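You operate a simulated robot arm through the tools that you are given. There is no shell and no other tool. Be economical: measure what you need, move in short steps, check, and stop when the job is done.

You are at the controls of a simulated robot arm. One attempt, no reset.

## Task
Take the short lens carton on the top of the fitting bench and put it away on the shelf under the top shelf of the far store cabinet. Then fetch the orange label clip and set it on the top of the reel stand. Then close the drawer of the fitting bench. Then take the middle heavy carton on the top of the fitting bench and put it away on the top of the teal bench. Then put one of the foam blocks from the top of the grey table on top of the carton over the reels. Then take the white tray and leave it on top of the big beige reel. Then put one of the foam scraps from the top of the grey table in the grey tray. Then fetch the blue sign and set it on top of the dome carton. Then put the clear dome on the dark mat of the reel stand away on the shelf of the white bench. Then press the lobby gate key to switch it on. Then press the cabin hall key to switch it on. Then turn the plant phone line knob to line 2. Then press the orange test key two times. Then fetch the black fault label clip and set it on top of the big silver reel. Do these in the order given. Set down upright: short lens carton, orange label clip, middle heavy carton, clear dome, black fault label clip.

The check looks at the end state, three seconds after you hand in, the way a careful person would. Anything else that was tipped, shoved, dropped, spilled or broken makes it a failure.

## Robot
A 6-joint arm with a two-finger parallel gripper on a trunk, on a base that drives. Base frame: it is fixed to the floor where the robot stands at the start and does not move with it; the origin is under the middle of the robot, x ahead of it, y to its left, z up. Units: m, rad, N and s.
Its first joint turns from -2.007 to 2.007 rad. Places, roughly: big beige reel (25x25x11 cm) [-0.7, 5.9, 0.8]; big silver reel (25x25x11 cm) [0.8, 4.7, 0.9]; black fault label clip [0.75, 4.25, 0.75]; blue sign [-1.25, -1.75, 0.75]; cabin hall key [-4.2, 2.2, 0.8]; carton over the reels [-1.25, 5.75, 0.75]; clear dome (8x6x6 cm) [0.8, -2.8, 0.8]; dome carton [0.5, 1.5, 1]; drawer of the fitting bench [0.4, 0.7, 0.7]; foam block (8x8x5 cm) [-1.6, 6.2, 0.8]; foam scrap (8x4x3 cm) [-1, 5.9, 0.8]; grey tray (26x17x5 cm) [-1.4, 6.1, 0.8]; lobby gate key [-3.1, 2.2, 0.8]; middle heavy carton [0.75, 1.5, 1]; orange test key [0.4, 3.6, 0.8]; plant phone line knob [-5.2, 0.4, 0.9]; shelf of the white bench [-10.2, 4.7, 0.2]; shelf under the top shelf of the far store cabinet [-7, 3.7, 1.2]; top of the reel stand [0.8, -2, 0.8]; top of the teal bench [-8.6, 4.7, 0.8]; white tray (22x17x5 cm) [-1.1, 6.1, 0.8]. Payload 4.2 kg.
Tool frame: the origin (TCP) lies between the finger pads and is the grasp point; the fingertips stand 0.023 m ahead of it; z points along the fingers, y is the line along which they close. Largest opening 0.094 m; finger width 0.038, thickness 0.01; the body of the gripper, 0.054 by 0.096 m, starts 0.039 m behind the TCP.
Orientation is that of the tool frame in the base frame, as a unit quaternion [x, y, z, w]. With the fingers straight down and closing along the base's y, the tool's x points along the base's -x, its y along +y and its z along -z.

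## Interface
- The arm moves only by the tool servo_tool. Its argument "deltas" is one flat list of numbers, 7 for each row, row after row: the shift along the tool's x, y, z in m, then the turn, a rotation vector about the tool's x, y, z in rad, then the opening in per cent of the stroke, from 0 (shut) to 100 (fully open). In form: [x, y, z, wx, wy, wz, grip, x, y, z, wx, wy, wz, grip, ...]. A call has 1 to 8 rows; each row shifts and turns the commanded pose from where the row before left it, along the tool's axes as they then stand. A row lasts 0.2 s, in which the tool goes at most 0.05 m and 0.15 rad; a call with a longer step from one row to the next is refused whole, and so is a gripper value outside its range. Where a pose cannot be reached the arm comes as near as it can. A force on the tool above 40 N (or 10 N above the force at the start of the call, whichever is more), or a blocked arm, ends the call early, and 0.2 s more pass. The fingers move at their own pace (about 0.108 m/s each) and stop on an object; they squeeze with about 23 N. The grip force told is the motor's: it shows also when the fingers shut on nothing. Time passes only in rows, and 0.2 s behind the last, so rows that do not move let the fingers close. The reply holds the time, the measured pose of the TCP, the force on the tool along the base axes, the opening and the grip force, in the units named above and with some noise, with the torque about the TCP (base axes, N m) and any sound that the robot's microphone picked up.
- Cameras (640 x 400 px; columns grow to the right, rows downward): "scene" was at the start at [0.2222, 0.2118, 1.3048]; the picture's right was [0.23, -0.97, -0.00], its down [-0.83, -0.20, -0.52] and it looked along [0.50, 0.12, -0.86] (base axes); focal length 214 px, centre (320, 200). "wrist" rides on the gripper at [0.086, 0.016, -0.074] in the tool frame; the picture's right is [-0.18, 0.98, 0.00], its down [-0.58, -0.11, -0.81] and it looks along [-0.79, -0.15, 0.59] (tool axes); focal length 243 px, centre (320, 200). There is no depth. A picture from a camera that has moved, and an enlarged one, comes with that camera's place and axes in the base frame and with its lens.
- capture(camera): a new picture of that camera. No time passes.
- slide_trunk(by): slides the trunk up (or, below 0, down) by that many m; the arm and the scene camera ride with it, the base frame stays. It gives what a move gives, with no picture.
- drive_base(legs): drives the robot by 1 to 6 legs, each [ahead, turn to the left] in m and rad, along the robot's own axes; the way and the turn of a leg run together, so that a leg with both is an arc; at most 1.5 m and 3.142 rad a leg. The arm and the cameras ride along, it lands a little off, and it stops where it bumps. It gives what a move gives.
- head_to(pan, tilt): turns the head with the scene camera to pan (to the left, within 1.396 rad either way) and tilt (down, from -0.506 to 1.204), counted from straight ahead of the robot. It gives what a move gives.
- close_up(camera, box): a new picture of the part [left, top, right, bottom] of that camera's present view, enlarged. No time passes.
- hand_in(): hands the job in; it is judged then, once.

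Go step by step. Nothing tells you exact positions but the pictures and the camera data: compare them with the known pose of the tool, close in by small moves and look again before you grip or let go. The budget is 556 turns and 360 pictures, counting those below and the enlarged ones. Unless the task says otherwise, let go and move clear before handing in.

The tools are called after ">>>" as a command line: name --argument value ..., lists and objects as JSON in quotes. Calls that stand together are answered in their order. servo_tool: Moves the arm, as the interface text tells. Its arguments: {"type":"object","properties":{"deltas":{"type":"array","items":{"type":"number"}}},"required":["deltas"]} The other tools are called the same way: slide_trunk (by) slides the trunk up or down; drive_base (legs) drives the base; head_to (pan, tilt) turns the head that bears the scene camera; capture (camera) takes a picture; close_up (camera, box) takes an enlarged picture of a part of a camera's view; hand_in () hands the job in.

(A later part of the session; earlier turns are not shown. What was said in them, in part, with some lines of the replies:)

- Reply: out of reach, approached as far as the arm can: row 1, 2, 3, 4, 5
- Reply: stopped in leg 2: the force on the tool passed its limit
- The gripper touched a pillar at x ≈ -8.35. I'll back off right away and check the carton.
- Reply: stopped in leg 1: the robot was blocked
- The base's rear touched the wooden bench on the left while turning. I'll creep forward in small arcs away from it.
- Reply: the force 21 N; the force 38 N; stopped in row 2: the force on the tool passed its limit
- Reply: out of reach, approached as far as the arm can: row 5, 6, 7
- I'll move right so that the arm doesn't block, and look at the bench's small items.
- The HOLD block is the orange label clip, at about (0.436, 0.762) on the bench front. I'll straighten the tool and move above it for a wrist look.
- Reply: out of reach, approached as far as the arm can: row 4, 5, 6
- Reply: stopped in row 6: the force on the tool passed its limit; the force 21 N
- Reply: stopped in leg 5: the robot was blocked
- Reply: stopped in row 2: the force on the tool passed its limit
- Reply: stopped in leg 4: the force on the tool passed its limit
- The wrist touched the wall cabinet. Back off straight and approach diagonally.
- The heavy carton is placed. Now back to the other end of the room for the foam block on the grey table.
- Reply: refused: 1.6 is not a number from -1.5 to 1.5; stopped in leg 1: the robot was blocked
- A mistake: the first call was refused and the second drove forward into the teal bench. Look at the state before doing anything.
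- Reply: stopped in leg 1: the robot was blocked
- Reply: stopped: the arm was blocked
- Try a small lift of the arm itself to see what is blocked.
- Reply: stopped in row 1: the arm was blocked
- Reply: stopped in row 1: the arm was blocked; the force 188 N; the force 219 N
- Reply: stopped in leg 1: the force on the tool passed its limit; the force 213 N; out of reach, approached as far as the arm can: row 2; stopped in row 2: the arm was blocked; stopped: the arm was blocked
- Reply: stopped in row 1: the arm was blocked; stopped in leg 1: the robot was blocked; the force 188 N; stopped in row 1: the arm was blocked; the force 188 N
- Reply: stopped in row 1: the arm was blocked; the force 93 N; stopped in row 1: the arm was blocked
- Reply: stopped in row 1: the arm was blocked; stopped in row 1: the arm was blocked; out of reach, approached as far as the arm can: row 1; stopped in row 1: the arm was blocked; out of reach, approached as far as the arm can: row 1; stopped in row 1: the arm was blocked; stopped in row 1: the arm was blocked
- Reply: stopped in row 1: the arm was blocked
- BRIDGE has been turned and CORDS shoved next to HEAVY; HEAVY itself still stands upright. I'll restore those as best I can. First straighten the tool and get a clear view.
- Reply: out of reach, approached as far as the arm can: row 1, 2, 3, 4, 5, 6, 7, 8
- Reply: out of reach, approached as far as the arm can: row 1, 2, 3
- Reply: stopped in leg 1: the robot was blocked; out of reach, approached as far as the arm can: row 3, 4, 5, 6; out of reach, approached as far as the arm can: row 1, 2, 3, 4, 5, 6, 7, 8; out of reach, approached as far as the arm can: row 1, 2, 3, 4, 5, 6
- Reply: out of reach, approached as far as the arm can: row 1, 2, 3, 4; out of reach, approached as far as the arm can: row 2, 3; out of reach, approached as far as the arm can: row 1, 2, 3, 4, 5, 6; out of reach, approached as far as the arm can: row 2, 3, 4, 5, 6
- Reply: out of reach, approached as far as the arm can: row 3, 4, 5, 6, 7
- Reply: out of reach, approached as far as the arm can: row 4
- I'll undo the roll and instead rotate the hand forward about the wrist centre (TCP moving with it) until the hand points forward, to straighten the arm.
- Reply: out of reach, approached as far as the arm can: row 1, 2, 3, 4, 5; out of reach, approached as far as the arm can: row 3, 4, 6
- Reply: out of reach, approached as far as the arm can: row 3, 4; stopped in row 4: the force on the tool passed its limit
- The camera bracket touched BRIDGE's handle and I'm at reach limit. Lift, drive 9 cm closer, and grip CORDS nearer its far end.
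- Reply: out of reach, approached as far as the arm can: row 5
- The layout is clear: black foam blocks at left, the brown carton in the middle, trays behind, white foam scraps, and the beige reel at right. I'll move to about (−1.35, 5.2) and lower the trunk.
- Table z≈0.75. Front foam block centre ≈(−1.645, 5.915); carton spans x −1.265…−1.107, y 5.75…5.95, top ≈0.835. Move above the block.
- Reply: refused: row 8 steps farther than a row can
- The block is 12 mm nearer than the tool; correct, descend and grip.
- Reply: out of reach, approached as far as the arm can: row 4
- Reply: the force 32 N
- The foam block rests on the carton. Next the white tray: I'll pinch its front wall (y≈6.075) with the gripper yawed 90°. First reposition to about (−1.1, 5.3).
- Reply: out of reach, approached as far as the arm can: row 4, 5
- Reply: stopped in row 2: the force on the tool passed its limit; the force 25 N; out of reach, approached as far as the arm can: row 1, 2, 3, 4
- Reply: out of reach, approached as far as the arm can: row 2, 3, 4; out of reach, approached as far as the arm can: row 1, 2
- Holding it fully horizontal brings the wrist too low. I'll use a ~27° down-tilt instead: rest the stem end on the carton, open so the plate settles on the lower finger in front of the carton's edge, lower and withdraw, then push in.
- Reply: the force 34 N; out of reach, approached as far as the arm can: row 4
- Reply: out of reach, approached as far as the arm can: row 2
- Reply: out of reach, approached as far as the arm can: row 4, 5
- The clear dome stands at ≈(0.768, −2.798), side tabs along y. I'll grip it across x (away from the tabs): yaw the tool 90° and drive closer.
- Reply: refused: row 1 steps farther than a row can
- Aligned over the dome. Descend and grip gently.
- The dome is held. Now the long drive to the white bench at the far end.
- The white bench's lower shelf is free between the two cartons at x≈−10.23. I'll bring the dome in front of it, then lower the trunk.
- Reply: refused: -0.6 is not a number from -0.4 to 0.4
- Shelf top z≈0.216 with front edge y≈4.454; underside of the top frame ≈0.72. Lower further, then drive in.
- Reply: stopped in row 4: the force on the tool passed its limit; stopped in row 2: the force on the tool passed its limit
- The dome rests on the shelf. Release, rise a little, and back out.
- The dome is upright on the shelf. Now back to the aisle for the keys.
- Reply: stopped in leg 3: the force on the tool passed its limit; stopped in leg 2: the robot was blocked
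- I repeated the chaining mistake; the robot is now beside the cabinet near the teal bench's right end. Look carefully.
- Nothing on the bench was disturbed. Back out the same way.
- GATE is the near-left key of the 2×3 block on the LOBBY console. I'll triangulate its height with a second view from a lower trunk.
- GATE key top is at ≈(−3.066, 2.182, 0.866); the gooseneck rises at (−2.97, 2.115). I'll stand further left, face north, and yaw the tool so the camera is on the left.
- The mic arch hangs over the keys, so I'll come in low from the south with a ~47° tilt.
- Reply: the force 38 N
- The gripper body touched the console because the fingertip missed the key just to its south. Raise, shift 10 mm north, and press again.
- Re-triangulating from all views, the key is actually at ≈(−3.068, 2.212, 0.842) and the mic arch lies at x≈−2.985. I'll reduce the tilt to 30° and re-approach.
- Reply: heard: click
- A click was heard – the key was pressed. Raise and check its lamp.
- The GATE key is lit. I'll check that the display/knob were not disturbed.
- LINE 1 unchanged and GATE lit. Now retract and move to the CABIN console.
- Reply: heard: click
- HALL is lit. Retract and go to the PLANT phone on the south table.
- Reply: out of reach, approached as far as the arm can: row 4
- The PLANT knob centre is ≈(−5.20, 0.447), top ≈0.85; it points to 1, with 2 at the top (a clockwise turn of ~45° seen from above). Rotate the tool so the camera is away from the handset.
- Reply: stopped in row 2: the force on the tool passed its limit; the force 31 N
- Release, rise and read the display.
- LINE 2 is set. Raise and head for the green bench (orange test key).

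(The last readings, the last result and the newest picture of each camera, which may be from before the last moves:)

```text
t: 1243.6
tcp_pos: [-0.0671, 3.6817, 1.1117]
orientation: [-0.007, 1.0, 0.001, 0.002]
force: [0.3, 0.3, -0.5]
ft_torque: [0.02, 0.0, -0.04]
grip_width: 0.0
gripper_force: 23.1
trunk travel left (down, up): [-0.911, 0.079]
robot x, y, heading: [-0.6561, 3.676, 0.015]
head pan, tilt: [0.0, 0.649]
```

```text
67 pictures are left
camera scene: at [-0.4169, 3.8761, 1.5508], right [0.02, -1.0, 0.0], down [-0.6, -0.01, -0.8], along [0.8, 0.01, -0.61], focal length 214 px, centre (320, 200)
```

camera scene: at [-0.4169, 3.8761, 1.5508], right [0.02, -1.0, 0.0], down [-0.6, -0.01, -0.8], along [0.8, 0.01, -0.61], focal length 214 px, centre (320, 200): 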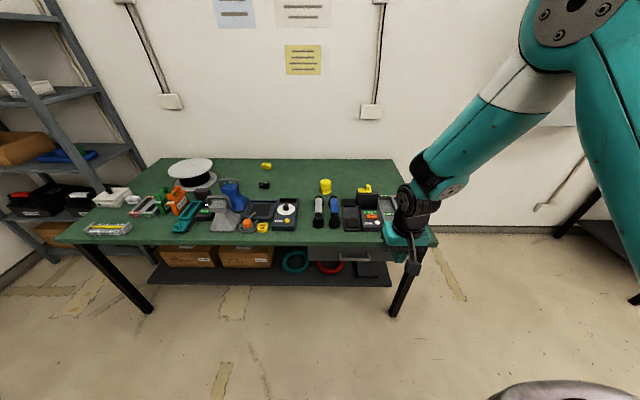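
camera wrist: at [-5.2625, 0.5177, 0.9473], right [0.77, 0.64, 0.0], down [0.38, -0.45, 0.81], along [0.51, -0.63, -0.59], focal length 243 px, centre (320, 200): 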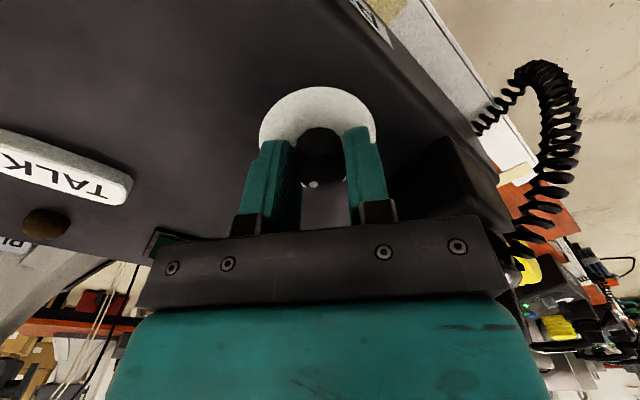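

>>> close_up --camera "scene" --box '[305, 170, 425, 245]'

>>> close_up --camera "scene" --box '[150, 145, 310, 245]'

```text
5.33 times, centred on (365, 208) of scene
camera zoom: at [-0.4169, 3.8761, 1.5508], right [0.02, -1.0, 0.0], down [-0.6, -0.01, -0.8], along [0.8, 0.01, -0.61], focal length 1144 px, centre (80, 160)
```

zoom: 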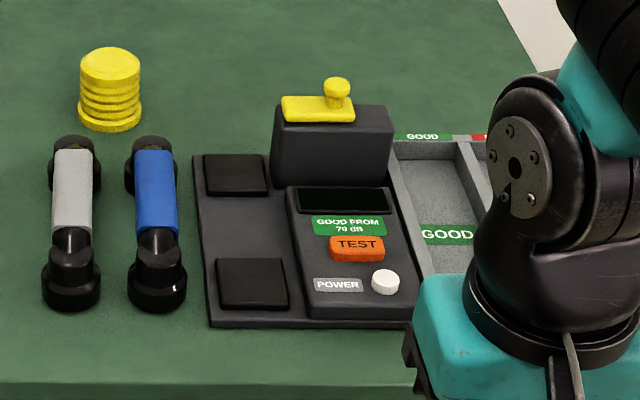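

```text
4.00 times, centred on (230, 195) of scene
camera zoom: at [-0.4169, 3.8761, 1.5508], right [0.02, -1.0, 0.0], down [-0.6, -0.01, -0.8], along [0.8, 0.01, -0.61], focal length 858 px, centre (680, 220)
```

zoom: 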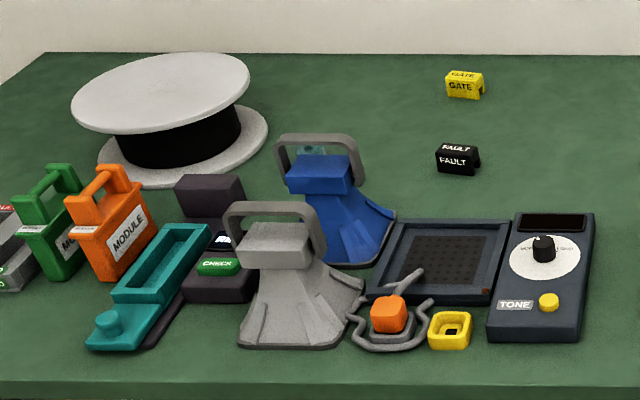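

The orange TEST key is on the black tester; the black FAULT clip and silver reel are further left. Second view from a lower trunk for heights.

>>> slide_trunk --by -0.3

>>> close_up --camera "scene" --box '[150, 100, 430, 200]'

```text
t: 1246.6
tcp_pos: [-0.0674, 3.6815, 0.8123]
orientation: [-0.007, 1.0, 0.001, 0.003]
force: [-0.7, -0.4, 0.1]
ft_torque: [0.01, 0.02, -0.04]
grip_width: 0.0002
gripper_force: 23.2
trunk travel left (down, up): [-0.611, 0.379]
robot x, y, heading: [-0.6604, 3.6797, 0.021]
head pan, tilt: [0.0, 0.649]
```

```text
2.29 times, centred on (290, 150) of scene
camera zoom: at [-0.4169, 3.8761, 1.2509], right [0.02, -1.0, 0.0], down [-0.6, -0.01, -0.8], along [0.8, 0.01, -0.6], focal length 490 px, centre (389, 314)
```

zoom: 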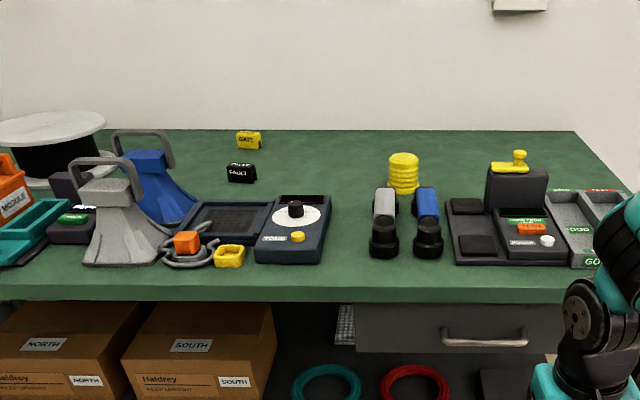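

TEST key ≈(0.378, 3.633, 0.849). Raise, yaw, drive closer and hover.

>>> slide_trunk --by 0.2

>>> servo_tool --deltas '[0, 0, 0, 0, 0, -0.1428, 0, 0, 0, 0, 0, 0, -0.1428, 0, 0, 0, 0, 0, 0, -0.1428, 0, 0, 0, 0, 0, 0, -0.1428, 0, 0, 0, 0, 0, 0, -0.1428, 0, 0, 0, 0, 0, 0, -0.1428, 0, 0, 0, 0, 0, 0, -0.1428, 0, 0, 0, 0, 0, 0, -0.1428, 0]'

>>> servo_tool --deltas '[0, 0, 0, 0, 0, -0.1428, 0, 0, 0, 0, 0, 0, -0.1428, 0, 0, 0, 0, 0, 0, -0.1428, 0]'

>>> drive_base --legs '[[0.3, 0]]'

```text
t: 1248.8
tcp_pos: [-0.0659, 3.6813, 1.0125]
orientation: [-0.007, 1.0, 0.001, 0.004]
force: [0.2, 0.8, 0.7]
ft_torque: [0.0, 0.03, 0.02]
grip_width: 0.0001
gripper_force: 23.3
trunk travel left (down, up): [-0.811, 0.179]
robot x, y, heading: [-0.6568, 3.678, 0.018]
head pan, tilt: [0.0, 0.649]
```

```text
t: 1250.6
tcp_pos: [-0.0666, 3.6813, 1.0119]
orientation: [-0.548, 0.837, 0.0, 0.003]
force: [-0.7, -0.7, -0.6]
ft_torque: [-0.03, -0.04, -0.01]
grip_width: 0.0
gripper_force: 23.1
trunk travel left (down, up): [-0.811, 0.179]
robot x, y, heading: [-0.6606, 3.6784, 0.015]
head pan, tilt: [0.0, 0.649]
```

```text
t: 1251.4
tcp_pos: [-0.0666, 3.6831, 1.0115]
orientation: [0.712, -0.702, 0.001, -0.002]
force: [0.7, 0.1, -0.3]
ft_torque: [-0.01, 0.03, 0.0]
grip_width: 0.0
gripper_force: 23.1
trunk travel left (down, up): [-0.811, 0.179]
robot x, y, heading: [-0.6574, 3.677, 0.022]
head pan, tilt: [0.0, 0.649]
```

```text
t: 1253.5
tcp_pos: [0.2378, 3.686, 1.0102]
orientation: [0.712, -0.702, 0.001, -0.003]
force: [0.3, -0.6, 0.5]
ft_torque: [0.04, -0.02, -0.03]
grip_width: 0.0001
gripper_force: 22.9
trunk travel left (down, up): [-0.811, 0.179]
robot x, y, heading: [-0.3514, 3.6809, 0.012]
head pan, tilt: [0.0, 0.649]
```

>>> servo_tool --deltas '[0.0138, -0.0348, 0.02, 0, 0, 0, 0, 0.0138, -0.0348, 0.02, 0, 0, 0, 0, 0.0138, -0.0348, 0.02, 0, 0, 0, 0, 0.0138, -0.0348, 0.02, 0, 0, 0, 0]'

>>> capture --camera "wrist"

```text
t: 1254.5
tcp_pos: [0.3778, 3.6349, 0.9329]
orientation: [0.713, -0.702, 0.001, -0.002]
force: [0.3, 0.4, 1.3]
ft_torque: [0.01, -0.02, 0.06]
grip_width: 0.0003
gripper_force: 23.0
trunk travel left (down, up): [-0.811, 0.179]
robot x, y, heading: [-0.3531, 3.6789, 0.017]
head pan, tilt: [0.0, 0.649]
```

```text
63 pictures are left
camera wrist: at [0.3622, 3.5482, 1.0082], right [-0.99, 0.17, -0.01], down [0.1, 0.58, 0.81], along [0.14, 0.8, -0.59], focal length 243 px, centre (320, 200)
```

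wrist: 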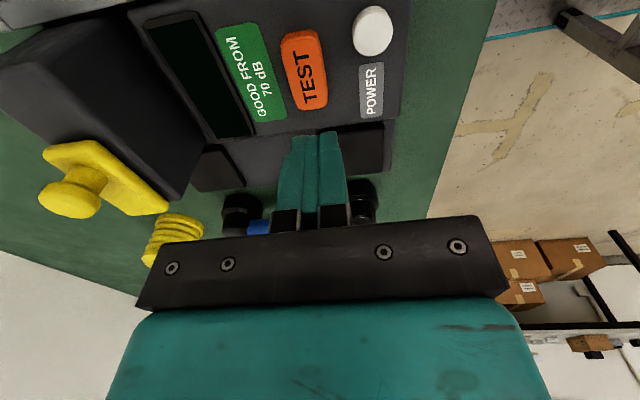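

>>> servo_tool --deltas '[0.008, -0.005, 0.03, 0, 0, 0, 0, 0, 0, 0.022, 0, 0, 0, 0, 0, 0, 0, 0, 0, 0, 0]'

>>> capture --camera "wrist"

```text
t: 1255.3
tcp_pos: [0.3825, 3.6244, 0.881]
orientation: [0.712, -0.702, 0.001, -0.003]
force: [-0.5, -0.3, 0.0]
ft_torque: [-0.02, 0.01, -0.01]
grip_width: 0.0002
gripper_force: 23.2
trunk travel left (down, up): [-0.811, 0.179]
robot x, y, heading: [-0.3517, 3.6813, 0.015]
head pan, tilt: [0.0, 0.649]
```

```text
62 pictures are left
camera wrist: at [0.3679, 3.5395, 0.9558], right [-0.99, 0.17, -0.01], down [0.1, 0.58, 0.81], along [0.14, 0.8, -0.59], focal length 243 px, centre (320, 200)
```

wrist: 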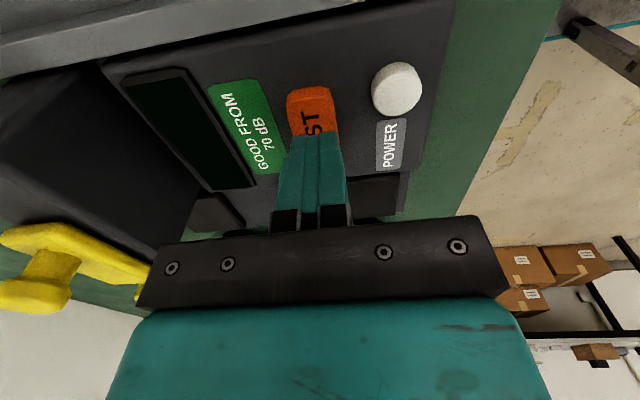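

>>> servo_tool --deltas '[0.01, -0.003, 0, 0, 0, 0, 0, 0, 0, 0.004, 0, 0, 0, 0, 0, 0, 0.003, 0, 0, 0, 0, 0, 0, 0, 0, 0, 0, 0]'

>>> servo_tool --deltas '[0, 0, 0.002, 0, 0, 0, 0, 0, 0, 0.002, 0, 0, 0, 0, 0, 0, 0, 0, 0, 0, 0]'

```text
t: 1256.3
tcp_pos: [0.3855, 3.6156, 0.8739]
orientation: [0.712, -0.702, 0.001, -0.002]
force: [0.2, -0.1, -0.3]
ft_torque: [-0.02, -0.01, -0.02]
grip_width: 0.0
gripper_force: 23.0
trunk travel left (down, up): [-0.811, 0.179]
robot x, y, heading: [-0.352, 3.6806, 0.021]
head pan, tilt: [0.0, 0.649]
```

```text
t: 1257.1
tcp_pos: [0.3869, 3.6152, 0.8688]
orientation: [0.712, -0.702, 0.001, -0.003]
force: [-0.3, -0.7, -0.3]
ft_torque: [0.01, 0.01, -0.05]
grip_width: 0.0001
gripper_force: 23.5
trunk travel left (down, up): [-0.811, 0.179]
robot x, y, heading: [-0.3538, 3.6822, 0.018]
head pan, tilt: [0.0, 0.649]
```

>>> servo_tool --deltas '[0, 0, 0.002, 0, 0, 0, 0, 0, 0, 0.002, 0, 0, 0, 0, 0, 0, 0, 0, 0, 0, 0]'

>>> servo_tool --deltas '[0, 0, 0.002, 0, 0, 0, 0, 0, 0, 0.002, 0, 0, 0, 0, 0, 0, 0, 0, 0, 0, 0]'

```text
t: 1257.9
tcp_pos: [0.3858, 3.6153, 0.8645]
orientation: [0.712, -0.702, 0.001, -0.002]
force: [0.5, -0.1, -0.3]
ft_torque: [0.0, 0.05, 0.03]
grip_width: 0.0
gripper_force: 23.0
trunk travel left (down, up): [-0.811, 0.179]
robot x, y, heading: [-0.3558, 3.6795, 0.016]
head pan, tilt: [0.0, 0.649]
```

```text
t: 1258.7
tcp_pos: [0.3866, 3.6144, 0.8616]
orientation: [0.712, -0.703, 0.001, -0.003]
force: [-0.5, -0.2, 1.5]
ft_torque: [0.0, -0.03, -0.01]
grip_width: 0.0002
gripper_force: 23.1
trunk travel left (down, up): [-0.811, 0.179]
robot x, y, heading: [-0.3561, 3.6782, 0.02]
head pan, tilt: [0.0, 0.649]
heard: click
```

First press clicked. Release and press a second time.

>>> servo_tool --deltas '[0, 0, -0.008, 0, 0, 0, 0, 0, 0, -0.007, 0, 0, 0, 0, 0, 0, 0, 0, 0, 0, 0, 0, 0, 0, 0, 0, 0, 0]'

>>> close_up --camera "scene" --box '[300, 200, 460, 300]'

```text
t: 1259.7
tcp_pos: [0.3854, 3.6141, 0.8759]
orientation: [0.711, -0.703, 0.001, -0.002]
force: [-1.0, 0.1, 0.4]
ft_torque: [0.0, -0.03, 0.0]
grip_width: 0.0
gripper_force: 23.0
trunk travel left (down, up): [-0.811, 0.179]
robot x, y, heading: [-0.3529, 3.6797, 0.017]
head pan, tilt: [0.0, 0.649]
```

```text
4.00 times, centred on (380, 250) of scene
camera zoom: at [-0.1129, 3.8809, 1.4509], right [0.02, -1.0, 0.0], down [-0.6, -0.01, -0.8], along [0.8, 0.01, -0.6], focal length 858 px, centre (80, 0)
```

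zoom: 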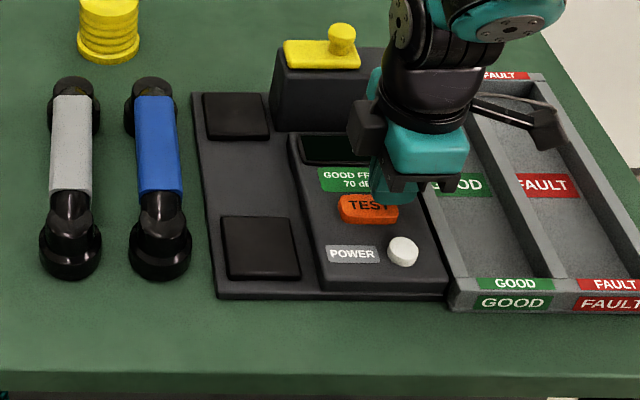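

>>> servo_tool --deltas '[0, 0, 0.008, 0, 0, 0, 0, 0, 0, 0.004, 0, 0, 0, 0, 0, 0, 0.002, 0, 0, 0, 0, 0, 0, 0, 0, 0, 0, 0]'

>>> servo_tool --deltas '[0, 0, 0.002, 0, 0, 0, 0, 0, 0, 0, 0, 0, 0, 0]'

```text
t: 1260.7
tcp_pos: [0.3866, 3.6144, 0.8624]
orientation: [0.712, -0.702, 0.002, -0.003]
force: [1.1, 0.1, 2.1]
ft_torque: [-0.01, 0.01, 0.03]
grip_width: 0.0
gripper_force: 23.3
trunk travel left (down, up): [-0.811, 0.179]
robot x, y, heading: [-0.3525, 3.6814, 0.015]
head pan, tilt: [0.0, 0.649]
```

```text
t: 1261.3
tcp_pos: [0.3878, 3.6152, 0.8609]
orientation: [0.712, -0.702, 0.001, -0.003]
force: [-0.1, -0.8, 2.2]
ft_torque: [-0.02, 0.01, 0.02]
grip_width: 0.0002
gripper_force: 23.0
trunk travel left (down, up): [-0.811, 0.179]
robot x, y, heading: [-0.3502, 3.6817, 0.016]
head pan, tilt: [0.0, 0.649]
heard: click
```

Second press clicked. Now the black FAULT clip (≈(0.648, 4.222)) and the silver reel top (≈(0.686, 4.648, 0.93)). Raise and reposition to about (−0.12, 4.42).

>>> servo_tool --deltas '[0, 0, -0.045, 0, 0, 0, 0, 0, 0, -0.045, 0, 0, 0, 0, 0, 0.04, -0.02, 0, 0, 0, 0, 0, 0.04, 0, 0, 0, 0, 0, 0, 0.04, 0, 0, 0, 0, 0]'

>>> slide_trunk --by 0.17

>>> drive_base --legs '[[0, 1.555], [0.74, 0], [0, -1.571], [0.22, 0]]'

>>> head_to --pan 0.0 --tilt 0.8

>>> capture --camera "scene"

```text
t: 1262.5
tcp_pos: [0.2652, 3.6134, 0.9699]
orientation: [0.712, -0.702, 0.001, -0.002]
force: [0.7, -0.7, 0.2]
ft_torque: [-0.03, -0.01, -0.01]
grip_width: 0.0002
gripper_force: 22.9
trunk travel left (down, up): [-0.811, 0.179]
robot x, y, heading: [-0.3552, 3.6826, 0.014]
head pan, tilt: [0.0, 0.649]
```

```text
t: 1264.4
tcp_pos: [0.2663, 3.6141, 1.1396]
orientation: [0.713, -0.702, 0.002, -0.003]
force: [0.5, -0.1, -0.1]
ft_torque: [0.03, 0.02, -0.02]
grip_width: 0.0001
gripper_force: 23.1
trunk travel left (down, up): [-0.981, 0.009]
robot x, y, heading: [-0.3483, 3.6811, 0.015]
head pan, tilt: [0.0, 0.649]
```

```text
t: 1277.3
tcp_pos: [0.4876, 4.3331, 1.1412]
orientation: [-0.701, 0.714, -0.001, 0.002]
force: [0.6, -0.4, 0.2]
ft_torque: [-0.01, -0.02, -0.05]
grip_width: 0.0001
gripper_force: 22.9
trunk travel left (down, up): [-0.981, 0.009]
robot x, y, heading: [-0.1266, 4.4226, -0.018]
head pan, tilt: [0.0, 0.649]
```

```text
t: 1278.0
tcp_pos: [0.4884, 4.3339, 1.1406]
orientation: [-0.701, 0.713, -0.001, 0.002]
force: [0.0, 0.2, -0.5]
ft_torque: [0.01, -0.01, 0.04]
grip_width: 0.0001
gripper_force: 23.2
trunk travel left (down, up): [-0.981, 0.009]
robot x, y, heading: [-0.1282, 4.423, -0.015]
head pan, tilt: [0.0, 0.799]
```

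```text
60 pictures are left
camera scene: at [0.1107, 4.6113, 1.6083], right [-0.01, -1.0, 0.0], down [-0.72, 0.01, -0.7], along [0.7, -0.01, -0.72], focal length 214 px, centre (320, 200)
```

scene: 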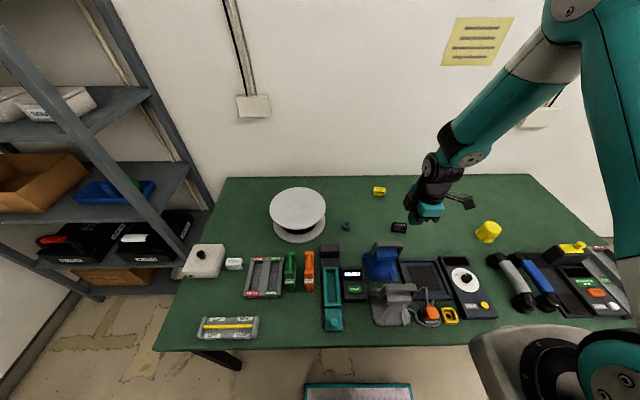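

>>> close_up --camera "scene" --box '[255, 170, 455, 295]'

>>> capture --camera "wrist"

```text
3.20 times, centred on (355, 232) of scene
camera zoom: at [0.1107, 4.6113, 1.6083], right [-0.01, -1.0, 0.0], down [-0.72, 0.01, -0.7], along [0.7, -0.01, -0.72], focal length 686 px, centre (208, 96)
```

zoom: 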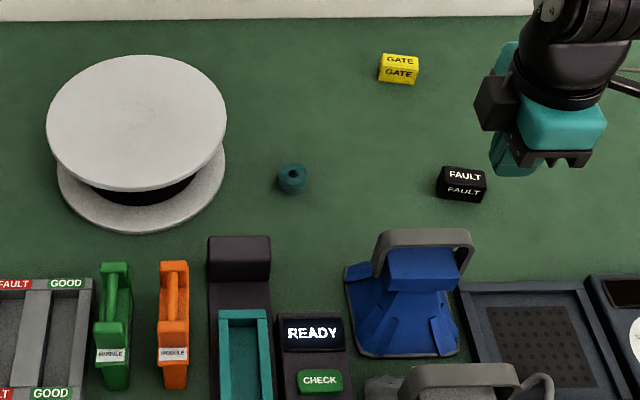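

```text
58 pictures are left
camera wrist: at [0.4702, 4.2479, 1.2157], right [-0.98, 0.2, 0.0], down [0.11, 0.58, 0.81], along [0.17, 0.79, -0.59], focal length 243 px, centre (320, 200)
```

wrist: 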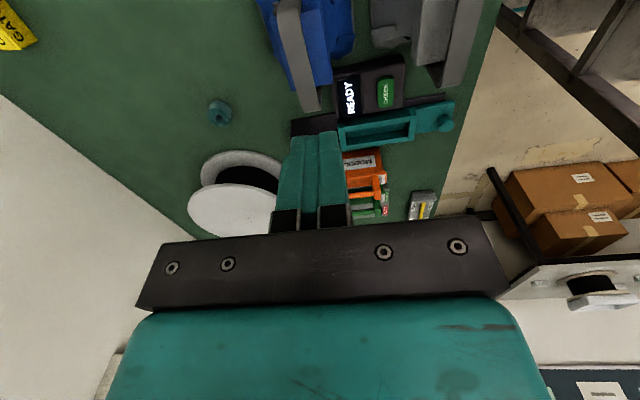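

>>> servo_tool --deltas '[0.0152, -0.0298, 0.0217, 0, 0, 0, 75, 0.0152, -0.0298, 0.0217, 0, 0, 0, 75, 0.0152, -0.0298, 0.0217, 0, 0, 0, 75, 0.0152, -0.0298, 0.0217, 0, 0, 0, 75, 0.0152, -0.0298, 0.0217, 0, 0, 0, 75, 0.0152, -0.0298, 0.0217, 0, 0, 0, 75]'

>>> capture --camera "wrist"

```text
t: 1279.4
tcp_pos: [0.6655, 4.2398, 1.0115]
orientation: [-0.701, 0.713, -0.001, 0.003]
force: [-0.4, 0.0, 0.8]
ft_torque: [0.01, -0.02, 0.01]
grip_width: 0.0706
gripper_force: 0.1
trunk travel left (down, up): [-0.981, 0.009]
robot x, y, heading: [-0.1268, 4.4161, -0.018]
head pan, tilt: [0.0, 0.799]
```

```text
57 pictures are left
camera wrist: at [0.6479, 4.1546, 1.0861], right [-0.98, 0.2, -0.01], down [0.11, 0.58, 0.81], along [0.17, 0.79, -0.59], focal length 243 px, centre (320, 200)
```

wrist: 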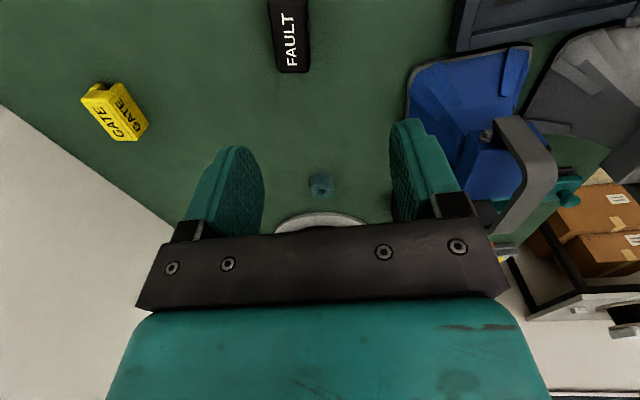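

>>> servo_tool --deltas '[0.01, -0.025, 0, 0, 0, 0.1, 75, 0, 0, 0.04, 0, 0, 0.09, 75, 0, 0, 0.045, 0, 0, 0, 75]'

>>> capture --camera "wrist"

```text
t: 1280.2
tcp_pos: [0.6906, 4.2288, 0.9268]
orientation: [-0.629, 0.777, -0.002, 0.003]
force: [-0.3, -0.2, 0.9]
ft_torque: [0.03, 0.01, -0.02]
grip_width: 0.0706
gripper_force: 0.1
trunk travel left (down, up): [-0.981, 0.009]
robot x, y, heading: [-0.1328, 4.4162, -0.015]
head pan, tilt: [0.0, 0.799]
```

```text
56 pictures are left
camera wrist: at [0.6567, 4.1486, 1.0022], right [-0.92, 0.38, -0.01], down [0.22, 0.55, 0.81], along [0.31, 0.75, -0.59], focal length 243 px, centre (320, 200)
```

wrist: 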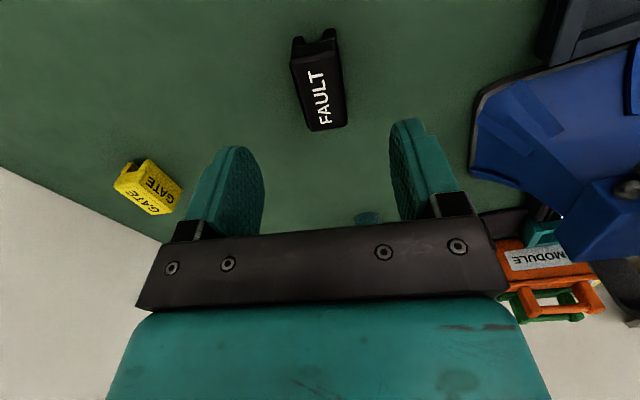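

Aligned. Descend and grip across the clip.

>>> servo_tool --deltas '[0.002, 0, 0.03, 0, 0, 0, 75, 0, 0, 0.025, 0, 0, 0, 75, 0, 0, 0.006, 0, 0, 0, 75, 0, 0, 0, 0, 0, 0, 75]'

>>> capture --camera "wrist"

```text
t: 1281.2
tcp_pos: [0.6693, 4.2302, 0.8777]
orientation: [-0.63, 0.776, -0.002, 0.002]
force: [0.5, 0.1, 0.4]
ft_torque: [-0.05, 0.02, 0.01]
grip_width: 0.0704
gripper_force: 0.1
out of reach, approached as far as the arm can: row 1, 2
trunk travel left (down, up): [-0.981, 0.009]
robot x, y, heading: [-0.1299, 4.4196, -0.017]
head pan, tilt: [0.0, 0.799]
```

```text
55 pictures are left
camera wrist: at [0.6352, 4.1496, 0.9521], right [-0.92, 0.38, 0.0], down [0.22, 0.55, 0.81], along [0.31, 0.75, -0.59], focal length 243 px, centre (320, 200)
```

wrist: 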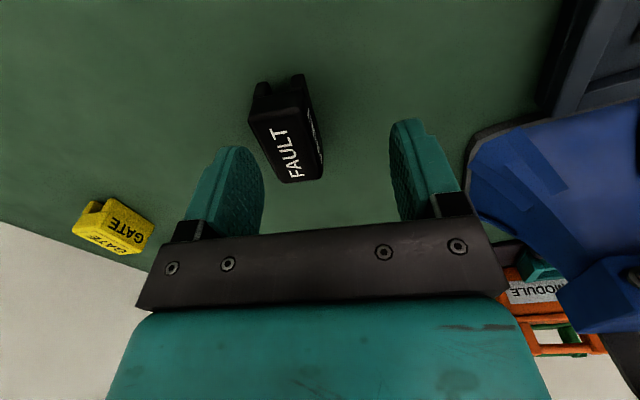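

The trunk is too high for this reach; rebalance (arm up, trunk down).

>>> servo_tool --deltas '[0, 0, -0.045, 0, 0, 0, 75, 0, 0, -0.045, 0, 0, 0, 75, 0, 0, -0.045, 0, 0, 0, 75, 0, 0, -0.045, 0, 0, 0, 75]'

>>> slide_trunk --by -0.16

```text
t: 1282.2
tcp_pos: [0.7299, 4.2193, 1.0317]
orientation: [-0.63, 0.777, -0.001, 0.0]
force: [0.0, 0.6, -0.5]
ft_torque: [0.01, 0.01, 0.01]
grip_width: 0.0708
gripper_force: 0.0
out of reach, approached as far as the arm can: row 1, 2, 3, 4
trunk travel left (down, up): [-0.981, 0.009]
robot x, y, heading: [-0.1283, 4.4181, -0.019]
head pan, tilt: [0.0, 0.799]
```

```text
t: 1284.0
tcp_pos: [0.7303, 4.2185, 0.874]
orientation: [-0.63, 0.777, -0.001, 0.002]
force: [0.0, -0.3, 0.3]
ft_torque: [-0.01, -0.01, -0.02]
grip_width: 0.0704
gripper_force: 0.2
trunk travel left (down, up): [-0.821, 0.169]
robot x, y, heading: [-0.1299, 4.4192, -0.016]
head pan, tilt: [0.0, 0.799]
```

>>> capture --camera "wrist"

```text
54 pictures are left
camera wrist: at [0.6966, 4.1389, 0.9479], right [-0.92, 0.38, 0.0], down [0.22, 0.55, 0.81], along [0.31, 0.75, -0.59], focal length 243 px, centre (320, 200)
```

wrist: 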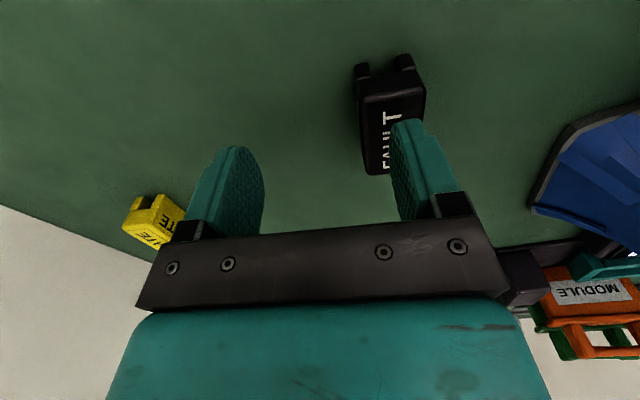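

The clip is at ≈(0.692, 4.232) with its centre at z≈0.833, just below the fingers. Raise slightly, shift over it, descend.

>>> servo_tool --deltas '[0, 0, -0.03, 0, 0, 0, 75, -0.005, 0.04, 0, 0, 0, 0, 75, 0, 0, 0.02, 0, 0, 0, 75, 0, 0, 0, 0, 0, 0, 75]'

>>> capture --camera "wrist"

```text
t: 1285.0
tcp_pos: [0.6988, 4.2309, 0.8801]
orientation: [-0.63, 0.777, -0.002, 0.002]
force: [0.1, 0.1, 1.1]
ft_torque: [0.03, -0.01, 0.02]
grip_width: 0.0703
gripper_force: 0.1
out of reach, approached as far as the arm can: row 1
trunk travel left (down, up): [-0.821, 0.169]
robot x, y, heading: [-0.1312, 4.4162, -0.016]
head pan, tilt: [0.0, 0.799]
```

```text
53 pictures are left
camera wrist: at [0.665, 4.151, 0.9555], right [-0.92, 0.38, 0.0], down [0.22, 0.55, 0.81], along [0.31, 0.75, -0.59], focal length 243 px, centre (320, 200)
```

wrist: 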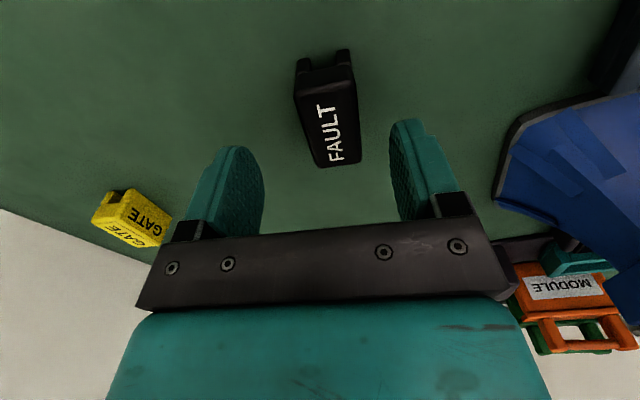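

>>> servo_tool --deltas '[0, 0.005, 0, 0, 0, 0, 75, 0, 0, 0, 0, 0, 0, 75]'

>>> slide_trunk --by -0.03

>>> capture --camera "wrist"

```text
t: 1285.7
tcp_pos: [0.6935, 4.2321, 0.8794]
orientation: [-0.63, 0.777, 0.0, 0.002]
force: [-0.1, -0.1, -0.1]
ft_torque: [0.02, 0.02, 0.01]
grip_width: 0.0704
gripper_force: 0.1
trunk travel left (down, up): [-0.821, 0.169]
robot x, y, heading: [-0.1316, 4.4186, -0.015]
head pan, tilt: [0.0, 0.799]
```

```text
t: 1286.4
tcp_pos: [0.6942, 4.2332, 0.8511]
orientation: [-0.63, 0.777, -0.001, 0.002]
force: [0.2, -0.9, 0.3]
ft_torque: [-0.02, 0.03, 0.01]
grip_width: 0.0704
gripper_force: 0.0
trunk travel left (down, up): [-0.791, 0.199]
robot x, y, heading: [-0.1255, 4.4222, -0.017]
head pan, tilt: [0.0, 0.799]
```

```text
52 pictures are left
camera wrist: at [0.6607, 4.1519, 0.9254], right [-0.92, 0.38, 0.0], down [0.22, 0.55, 0.81], along [0.31, 0.75, -0.59], focal length 243 px, centre (320, 200)
```

wrist: 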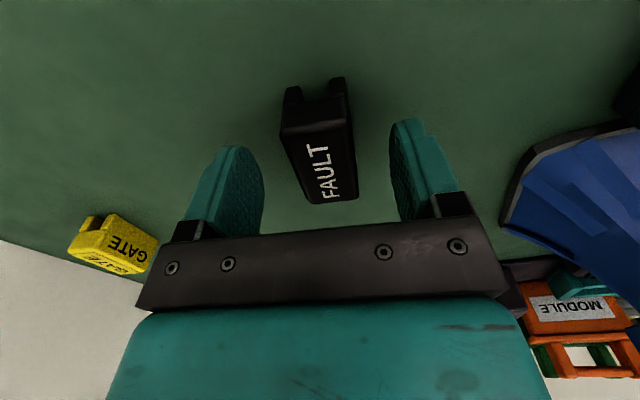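

>>> slide_trunk --by -0.01

>>> servo_tool --deltas '[0, 0, 0, 0, 0, 0, 40, 0, 0, 0, 0, 0, 0, 0, 0, 0, 0, 0, 0, 0, 0, 0, 0, 0, 0, 0, 0, 0]'

>>> slide_trunk --by 0.17

>>> capture --camera "wrist"

```text
t: 1287.0
tcp_pos: [0.6945, 4.2321, 0.8405]
orientation: [-0.63, 0.776, 0.0, 0.001]
force: [0.3, 0.5, -0.1]
ft_torque: [0.0, 0.01, 0.0]
grip_width: 0.0705
gripper_force: 0.2
trunk travel left (down, up): [-0.781, 0.209]
robot x, y, heading: [-0.1273, 4.4205, -0.017]
head pan, tilt: [0.0, 0.799]
```

```text
t: 1288.0
tcp_pos: [0.6938, 4.2326, 0.8406]
orientation: [-0.629, 0.777, -0.001, 0.002]
force: [0.8, 0.3, 1.1]
ft_torque: [0.01, 0.01, 0.02]
grip_width: 0.031
gripper_force: 23.4
trunk travel left (down, up): [-0.781, 0.209]
robot x, y, heading: [-0.1305, 4.421, -0.015]
head pan, tilt: [0.0, 0.799]
```

```text
t: 1289.9
tcp_pos: [0.6931, 4.2325, 1.0113]
orientation: [-0.63, 0.776, 0.0, 0.001]
force: [-0.5, 0.5, -0.2]
ft_torque: [0.03, -0.02, 0.01]
grip_width: 0.0312
gripper_force: 23.0
trunk travel left (down, up): [-0.951, 0.039]
robot x, y, heading: [-0.1305, 4.4175, -0.018]
head pan, tilt: [0.0, 0.799]
```

```text
51 pictures are left
camera wrist: at [0.6607, 4.1519, 1.0853], right [-0.92, 0.38, 0.0], down [0.22, 0.55, 0.81], along [0.31, 0.75, -0.59], focal length 243 px, centre (320, 200)
```

wrist: 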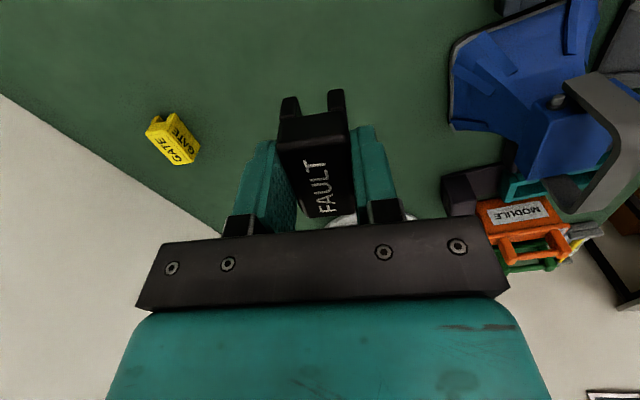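

The clip is held. Carry it over the silver reel.

>>> servo_tool --deltas '[-0.0414, 0.0111, 0, 0, 0, 0, 0, -0.0414, 0.0111, 0, 0, 0, 0, 0, -0.0414, 0.0111, 0, 0, 0, 0, 0, -0.0414, 0.0111, 0, 0, 0, 0, 0, -0.0414, 0.0111, 0, 0, 0, 0, 0, -0.0414, 0.0111, 0, 0, 0, 0, 0, -0.0414, 0.0111, 0, 0, 0, 0, 0, -0.0414, 0.0111, 0, 0, 0, 0, 0]'

>>> servo_tool --deltas '[-0.0414, 0.0111, 0, 0, 0, 0, 0, -0.0414, 0.0111, 0, 0, 0, 0, 0]'

>>> capture --camera "wrist"

>>> close_up --camera "scene" --box '[220, 140, 420, 265]'

```text
t: 1291.7
tcp_pos: [0.6762, 4.5755, 1.0108]
orientation: [-0.629, 0.777, 0.0, 0.003]
force: [-0.7, -0.6, 0.0]
ft_torque: [0.01, 0.0, 0.01]
grip_width: 0.0312
gripper_force: 22.7
trunk travel left (down, up): [-0.951, 0.039]
robot x, y, heading: [-0.1279, 4.4213, -0.018]
head pan, tilt: [0.0, 0.799]
```

```text
t: 1292.3
tcp_pos: [0.6507, 4.6477, 1.0163]
orientation: [-0.63, 0.777, -0.001, 0.003]
force: [-0.9, -0.5, 0.3]
ft_torque: [0.04, 0.03, -0.01]
grip_width: 0.031
gripper_force: 23.3
out of reach, approached as far as the arm can: row 1, 2
trunk travel left (down, up): [-0.951, 0.039]
robot x, y, heading: [-0.1278, 4.4161, -0.015]
head pan, tilt: [0.0, 0.799]
```

```text
50 pictures are left
camera wrist: at [0.618, 4.5675, 1.0921], right [-0.92, 0.38, 0.0], down [0.22, 0.54, 0.81], along [0.31, 0.75, -0.59], focal length 243 px, centre (320, 200)
```

wrist: 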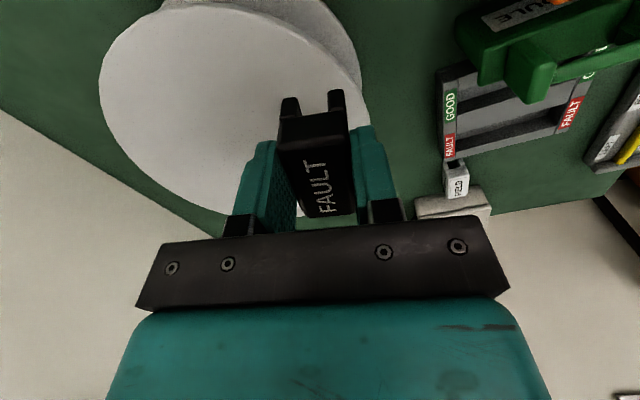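

```text
3.20 times, centred on (320, 202) of scene
camera zoom: at [0.1111, 4.6107, 1.5783], right [-0.02, -1.0, 0.0], down [-0.72, 0.01, -0.7], along [0.7, -0.01, -0.72], focal length 686 px, centre (320, 192)
```

zoom: 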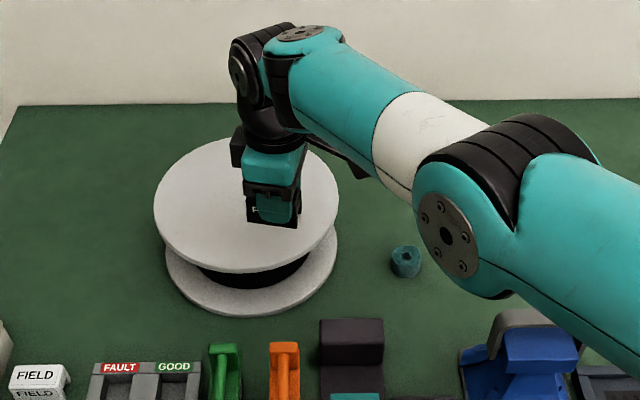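

The clip is over the reel's top disc, well inside its edge. Lower with the trunk.

>>> slide_trunk --by -0.045

>>> slide_trunk --by -0.008

>>> slide_trunk --by -0.006

```text
t: 1293.2
tcp_pos: [0.6514, 4.6493, 0.9717]
orientation: [-0.63, 0.777, -0.001, 0.001]
force: [-0.4, 0.4, -0.5]
ft_torque: [0.01, 0.0, 0.01]
grip_width: 0.0311
gripper_force: 22.6
trunk travel left (down, up): [-0.906, 0.084]
robot x, y, heading: [-0.1313, 4.4173, -0.02]
head pan, tilt: [0.0, 0.799]
```

```text
t: 1293.8
tcp_pos: [0.6524, 4.6475, 0.9639]
orientation: [-0.63, 0.776, 0.0, 0.002]
force: [0.1, -0.1, -0.1]
ft_torque: [0.0, -0.01, 0.01]
grip_width: 0.0314
gripper_force: 22.9
trunk travel left (down, up): [-0.898, 0.092]
robot x, y, heading: [-0.1301, 4.4219, -0.014]
head pan, tilt: [0.0, 0.799]
```

```text
t: 1294.3
tcp_pos: [0.6519, 4.6489, 0.9572]
orientation: [-0.631, 0.776, 0.0, 0.002]
force: [-0.2, 0.0, -1.0]
ft_torque: [0.04, 0.0, 0.02]
grip_width: 0.0313
gripper_force: 23.0
trunk travel left (down, up): [-0.892, 0.098]
robot x, y, heading: [-0.129, 4.4159, -0.017]
head pan, tilt: [0.0, 0.799]
```

>>> slide_trunk --by -0.006

>>> slide_trunk --by -0.005

>>> capture --camera "wrist"

```text
t: 1294.8
tcp_pos: [0.6507, 4.6493, 0.952]
orientation: [-0.63, 0.776, -0.001, 0.002]
force: [1.2, 0.5, 0.3]
ft_torque: [0.01, 0.01, 0.0]
grip_width: 0.0311
gripper_force: 23.3
trunk travel left (down, up): [-0.886, 0.104]
robot x, y, heading: [-0.1267, 4.4187, -0.014]
head pan, tilt: [0.0, 0.799]
```

```text
t: 1295.4
tcp_pos: [0.6508, 4.6481, 0.9492]
orientation: [-0.63, 0.777, -0.001, 0.004]
force: [-3.6, -3.2, 21.0]
ft_torque: [-0.14, 0.18, 0.03]
grip_width: 0.0312
gripper_force: 23.1
trunk travel left (down, up): [-0.881, 0.109]
robot x, y, heading: [-0.1309, 4.4175, -0.013]
head pan, tilt: [0.0, 0.799]
```

```text
48 pictures are left
camera wrist: at [0.6179, 4.5682, 1.025], right [-0.92, 0.38, -0.01], down [0.22, 0.54, 0.81], along [0.31, 0.75, -0.59], focal length 243 px, centre (320, 200)
```

wrist: 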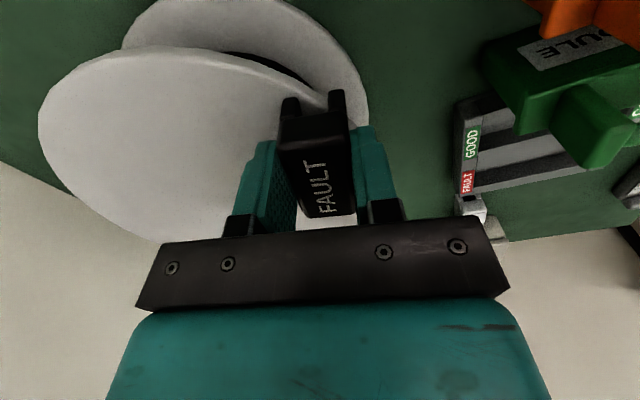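

The clip is only at the disc's near edge (reel centre is ≈(0.76, 4.68)), so I must reach further. Lift and reposition the base 0.2 m to the left.

>>> slide_trunk --by 0.07

>>> drive_base --legs '[[-0.5, 0], [0, 1.571], [0.22, 0], [0, -1.555]]'

>>> capture --camera "scene"

```text
t: 1296.5
tcp_pos: [0.6506, 4.6479, 1.0164]
orientation: [-0.63, 0.776, -0.001, 0.002]
force: [-0.4, 0.4, 0.4]
ft_torque: [0.02, 0.01, -0.01]
grip_width: 0.031
gripper_force: 22.8
trunk travel left (down, up): [-0.951, 0.039]
robot x, y, heading: [-0.1323, 4.4209, -0.014]
head pan, tilt: [0.0, 0.799]
```

```text
t: 1308.2
tcp_pos: [0.1499, 4.9019, 1.0173]
orientation: [-0.643, 0.766, -0.001, 0.002]
force: [-0.9, 0.0, 0.4]
ft_torque: [-0.02, 0.0, 0.0]
grip_width: 0.0313
gripper_force: 23.3
trunk travel left (down, up): [-0.951, 0.039]
robot x, y, heading: [-0.6219, 4.6462, 0.027]
head pan, tilt: [0.0, 0.799]
```

```text
47 pictures are left
camera scene: at [-0.3885, 4.8458, 1.5783], right [0.02, -1.0, 0.0], down [-0.72, -0.01, -0.7], along [0.7, 0.01, -0.72], focal length 214 px, centre (320, 200)
```

scene: 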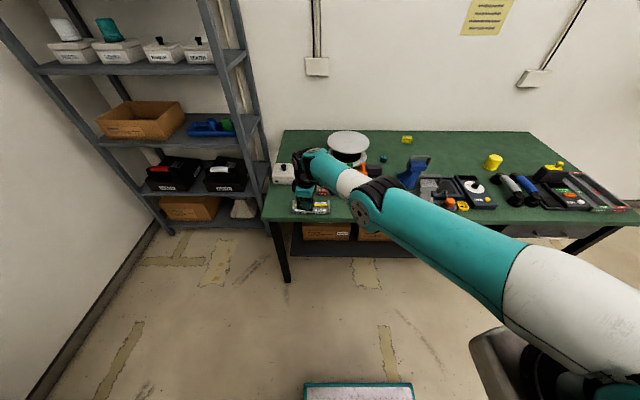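

>>> servo_tool --deltas '[0.0394, -0.0069, 0, 0, 0, 0, 0, 0.0394, -0.0069, 0, 0, 0, 0, 0, 0.0394, -0.0069, 0, 0, 0, 0, 0, 0.0394, -0.0069, 0, 0, 0, 0, 0, 0.0394, -0.0069, 0, 0, 0, 0, 0, 0.0394, -0.0069, 0, 0, 0, 0, 0]'

>>> drive_base --legs '[[0.5, 0]]'

>>> servo_tool --deltas '[0, -0.035, 0, 0, 0, 0, 0, 0, -0.035, 0, 0, 0, 0, 0]'

>>> capture --camera "wrist"

>>> close_up --camera "scene" --box '[260, 140, 460, 265]'

```text
t: 1309.6
tcp_pos: [0.1518, 4.6605, 1.0157]
orientation: [-0.644, 0.765, -0.001, 0.003]
force: [0.2, 1.0, 0.9]
ft_torque: [-0.04, 0.02, 0.04]
grip_width: 0.0312
gripper_force: 22.9
trunk travel left (down, up): [-0.951, 0.039]
robot x, y, heading: [-0.6234, 4.6463, 0.017]
head pan, tilt: [0.0, 0.799]
```

```text
t: 1312.6
tcp_pos: [0.6541, 4.6714, 1.0155]
orientation: [-0.644, 0.765, 0.0, 0.002]
force: [0.5, -0.1, -0.7]
ft_torque: [0.01, -0.02, -0.01]
grip_width: 0.0311
gripper_force: 22.9
trunk travel left (down, up): [-0.951, 0.039]
robot x, y, heading: [-0.1164, 4.6546, 0.022]
head pan, tilt: [0.0, 0.799]
```

```text
t: 1313.2
tcp_pos: [0.7231, 4.659, 1.0166]
orientation: [-0.644, 0.765, 0.0, 0.001]
force: [-0.2, -0.1, 0.0]
ft_torque: [0.0, -0.04, 0.0]
grip_width: 0.0311
gripper_force: 22.9
trunk travel left (down, up): [-0.951, 0.039]
robot x, y, heading: [-0.1199, 4.6553, 0.019]
head pan, tilt: [0.0, 0.799]
```

```text
46 pictures are left
camera wrist: at [0.6928, 4.5774, 1.0917], right [-0.94, 0.35, 0.0], down [0.2, 0.55, 0.81], along [0.28, 0.76, -0.59], focal length 243 px, centre (320, 200)
```

wrist: 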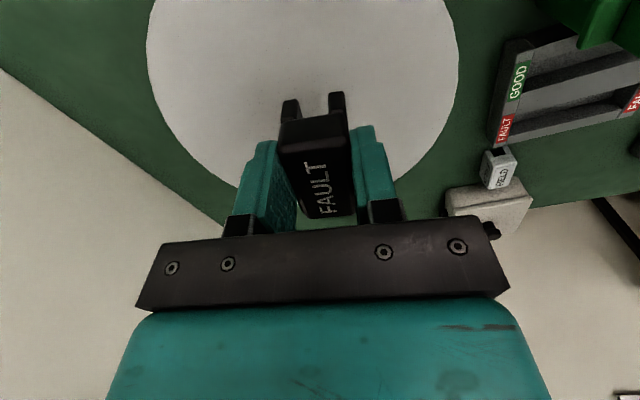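

```text
3.20 times, centred on (360, 202) of scene
camera zoom: at [0.1141, 4.8558, 1.5784], right [0.02, -1.0, 0.0], down [-0.72, -0.01, -0.7], along [0.7, 0.01, -0.72], focal length 686 px, centre (192, 192)
```

zoom: 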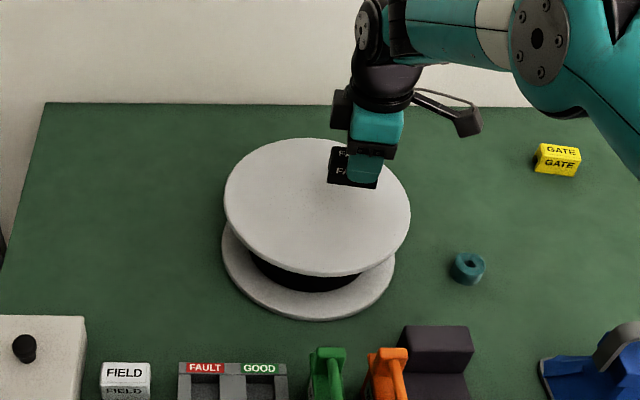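

Now well within the disc. Lower to contact.

>>> slide_trunk --by -0.06

>>> slide_trunk --by -0.005

>>> slide_trunk --by -0.004

```text
t: 1314.2
tcp_pos: [0.7229, 4.6599, 0.9573]
orientation: [-0.643, 0.766, -0.001, 0.002]
force: [-0.3, 0.2, -0.6]
ft_torque: [-0.02, 0.01, 0.0]
grip_width: 0.0312
gripper_force: 23.2
trunk travel left (down, up): [-0.891, 0.099]
robot x, y, heading: [-0.1168, 4.6555, 0.018]
head pan, tilt: [0.0, 0.799]
```

```text
t: 1314.7
tcp_pos: [0.724, 4.6585, 0.9511]
orientation: [-0.643, 0.766, -0.001, 0.002]
force: [-0.2, -0.2, 0.0]
ft_torque: [0.0, 0.0, 0.0]
grip_width: 0.0314
gripper_force: 23.1
trunk travel left (down, up): [-0.886, 0.104]
robot x, y, heading: [-0.1198, 4.6542, 0.018]
head pan, tilt: [0.0, 0.799]
```

```text
t: 1315.3
tcp_pos: [0.7238, 4.6587, 0.9505]
orientation: [-0.643, 0.766, -0.002, 0.005]
force: [-4.1, -1.0, 21.4]
ft_torque: [0.0, 0.21, 0.09]
grip_width: 0.031
gripper_force: 23.4
trunk travel left (down, up): [-0.882, 0.108]
robot x, y, heading: [-0.1205, 4.6539, 0.018]
head pan, tilt: [0.0, 0.799]
```

Contact. Release and rise.

>>> servo_tool --deltas '[0, 0, -0.001, 0, 0, 0, 60, 0, 0, 0, 0, 0, 0, 60, 0, 0, 0, 0, 0, 0, 60]'

>>> slide_trunk --by 0.1

>>> capture --camera "wrist"

```text
t: 1316.1
tcp_pos: [0.7247, 4.6586, 0.9494]
orientation: [-0.643, 0.766, -0.001, 0.002]
force: [-0.8, -0.1, 0.1]
ft_torque: [-0.02, 0.02, -0.01]
grip_width: 0.0564
gripper_force: 0.0
trunk travel left (down, up): [-0.882, 0.108]
robot x, y, heading: [-0.1197, 4.6563, 0.02]
head pan, tilt: [0.0, 0.799]
```

```text
t: 1317.4
tcp_pos: [0.7242, 4.659, 1.0488]
orientation: [-0.643, 0.766, -0.002, 0.002]
force: [0.1, -0.3, 0.6]
ft_torque: [0.01, -0.01, -0.02]
grip_width: 0.0563
gripper_force: 0.1
trunk travel left (down, up): [-0.982, 0.008]
robot x, y, heading: [-0.1196, 4.6551, 0.019]
head pan, tilt: [0.0, 0.799]
```

```text
44 pictures are left
camera wrist: at [0.693, 4.5774, 1.1233], right [-0.94, 0.35, 0.0], down [0.2, 0.55, 0.81], along [0.28, 0.76, -0.59], focal length 243 px, centre (320, 200)
```

wrist: 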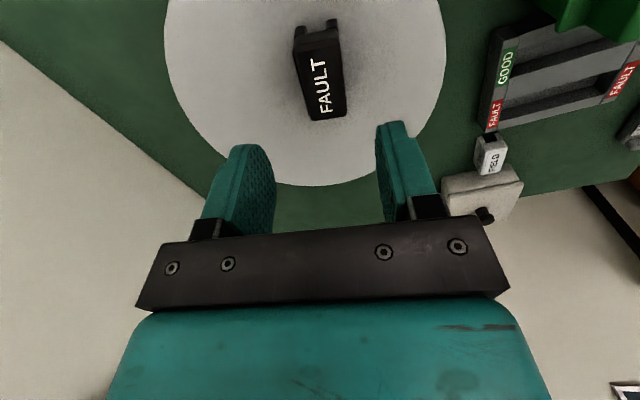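

The clip stands upright on the reel. Move clear.

>>> drive_base --legs '[[-0.5, 0]]'

>>> close_up --camera "scene" --box '[240, 100, 440, 225]'

```text
t: 1320.3
tcp_pos: [0.2221, 4.6458, 1.0485]
orientation: [-0.641, 0.767, -0.001, 0.002]
force: [-0.1, 0.7, 0.0]
ft_torque: [0.0, 0.01, 0.04]
grip_width: 0.0563
gripper_force: 0.1
trunk travel left (down, up): [-0.982, 0.008]
robot x, y, heading: [-0.6212, 4.6425, 0.017]
head pan, tilt: [0.0, 0.799]
```

```text
3.20 times, centred on (340, 162) of scene
camera zoom: at [-0.387, 4.8458, 1.6093], right [0.01, -1.0, 0.0], down [-0.72, -0.01, -0.7], along [0.7, 0.01, -0.72], focal length 686 px, centre (256, 320)
```

zoom: 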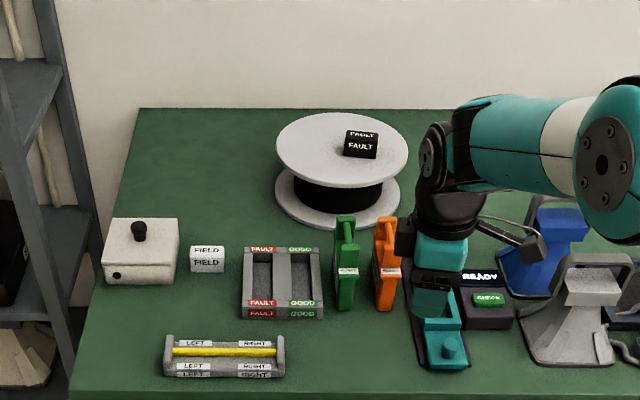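

The FAULT clip stands upright on the silver reel and the arm is clear of everything, so I am handing in.

>>> hand_in

```text
The job is handed in.
```

All fourteen steps are done in the given order, but I drove into the teal bench while setting down the middle heavy carton and shoved two cartons that are not part of the job.

- **Shoved cartons:** The BRIDGE carton was turned about 15° and the CORDS carton was dragged about 20 cm. I put both back by camera estimate, so they are close to where they stood but not exact.
- **Heavy carton:** I slid it about 4 cm left to make room for that fix. It still stands upright on the teal bench.
- **Other bumps:** The robot also touched a pillar, the wall cabinet, the side of the far store cabinet, a leg of the teal bench, and probably the black case on the floor behind it. I saw no damage, but I did not get a clear look at the case.
- **Drawer:** It was pulled open again when a finger caught the handle. I closed it a second time, before moving the heavy carton, and it stayed closed.
- **Keys and knob:** The lobby gate and cabin hall keys are lit, the plant phone shows line 2, and the orange test key clicked on both presses.
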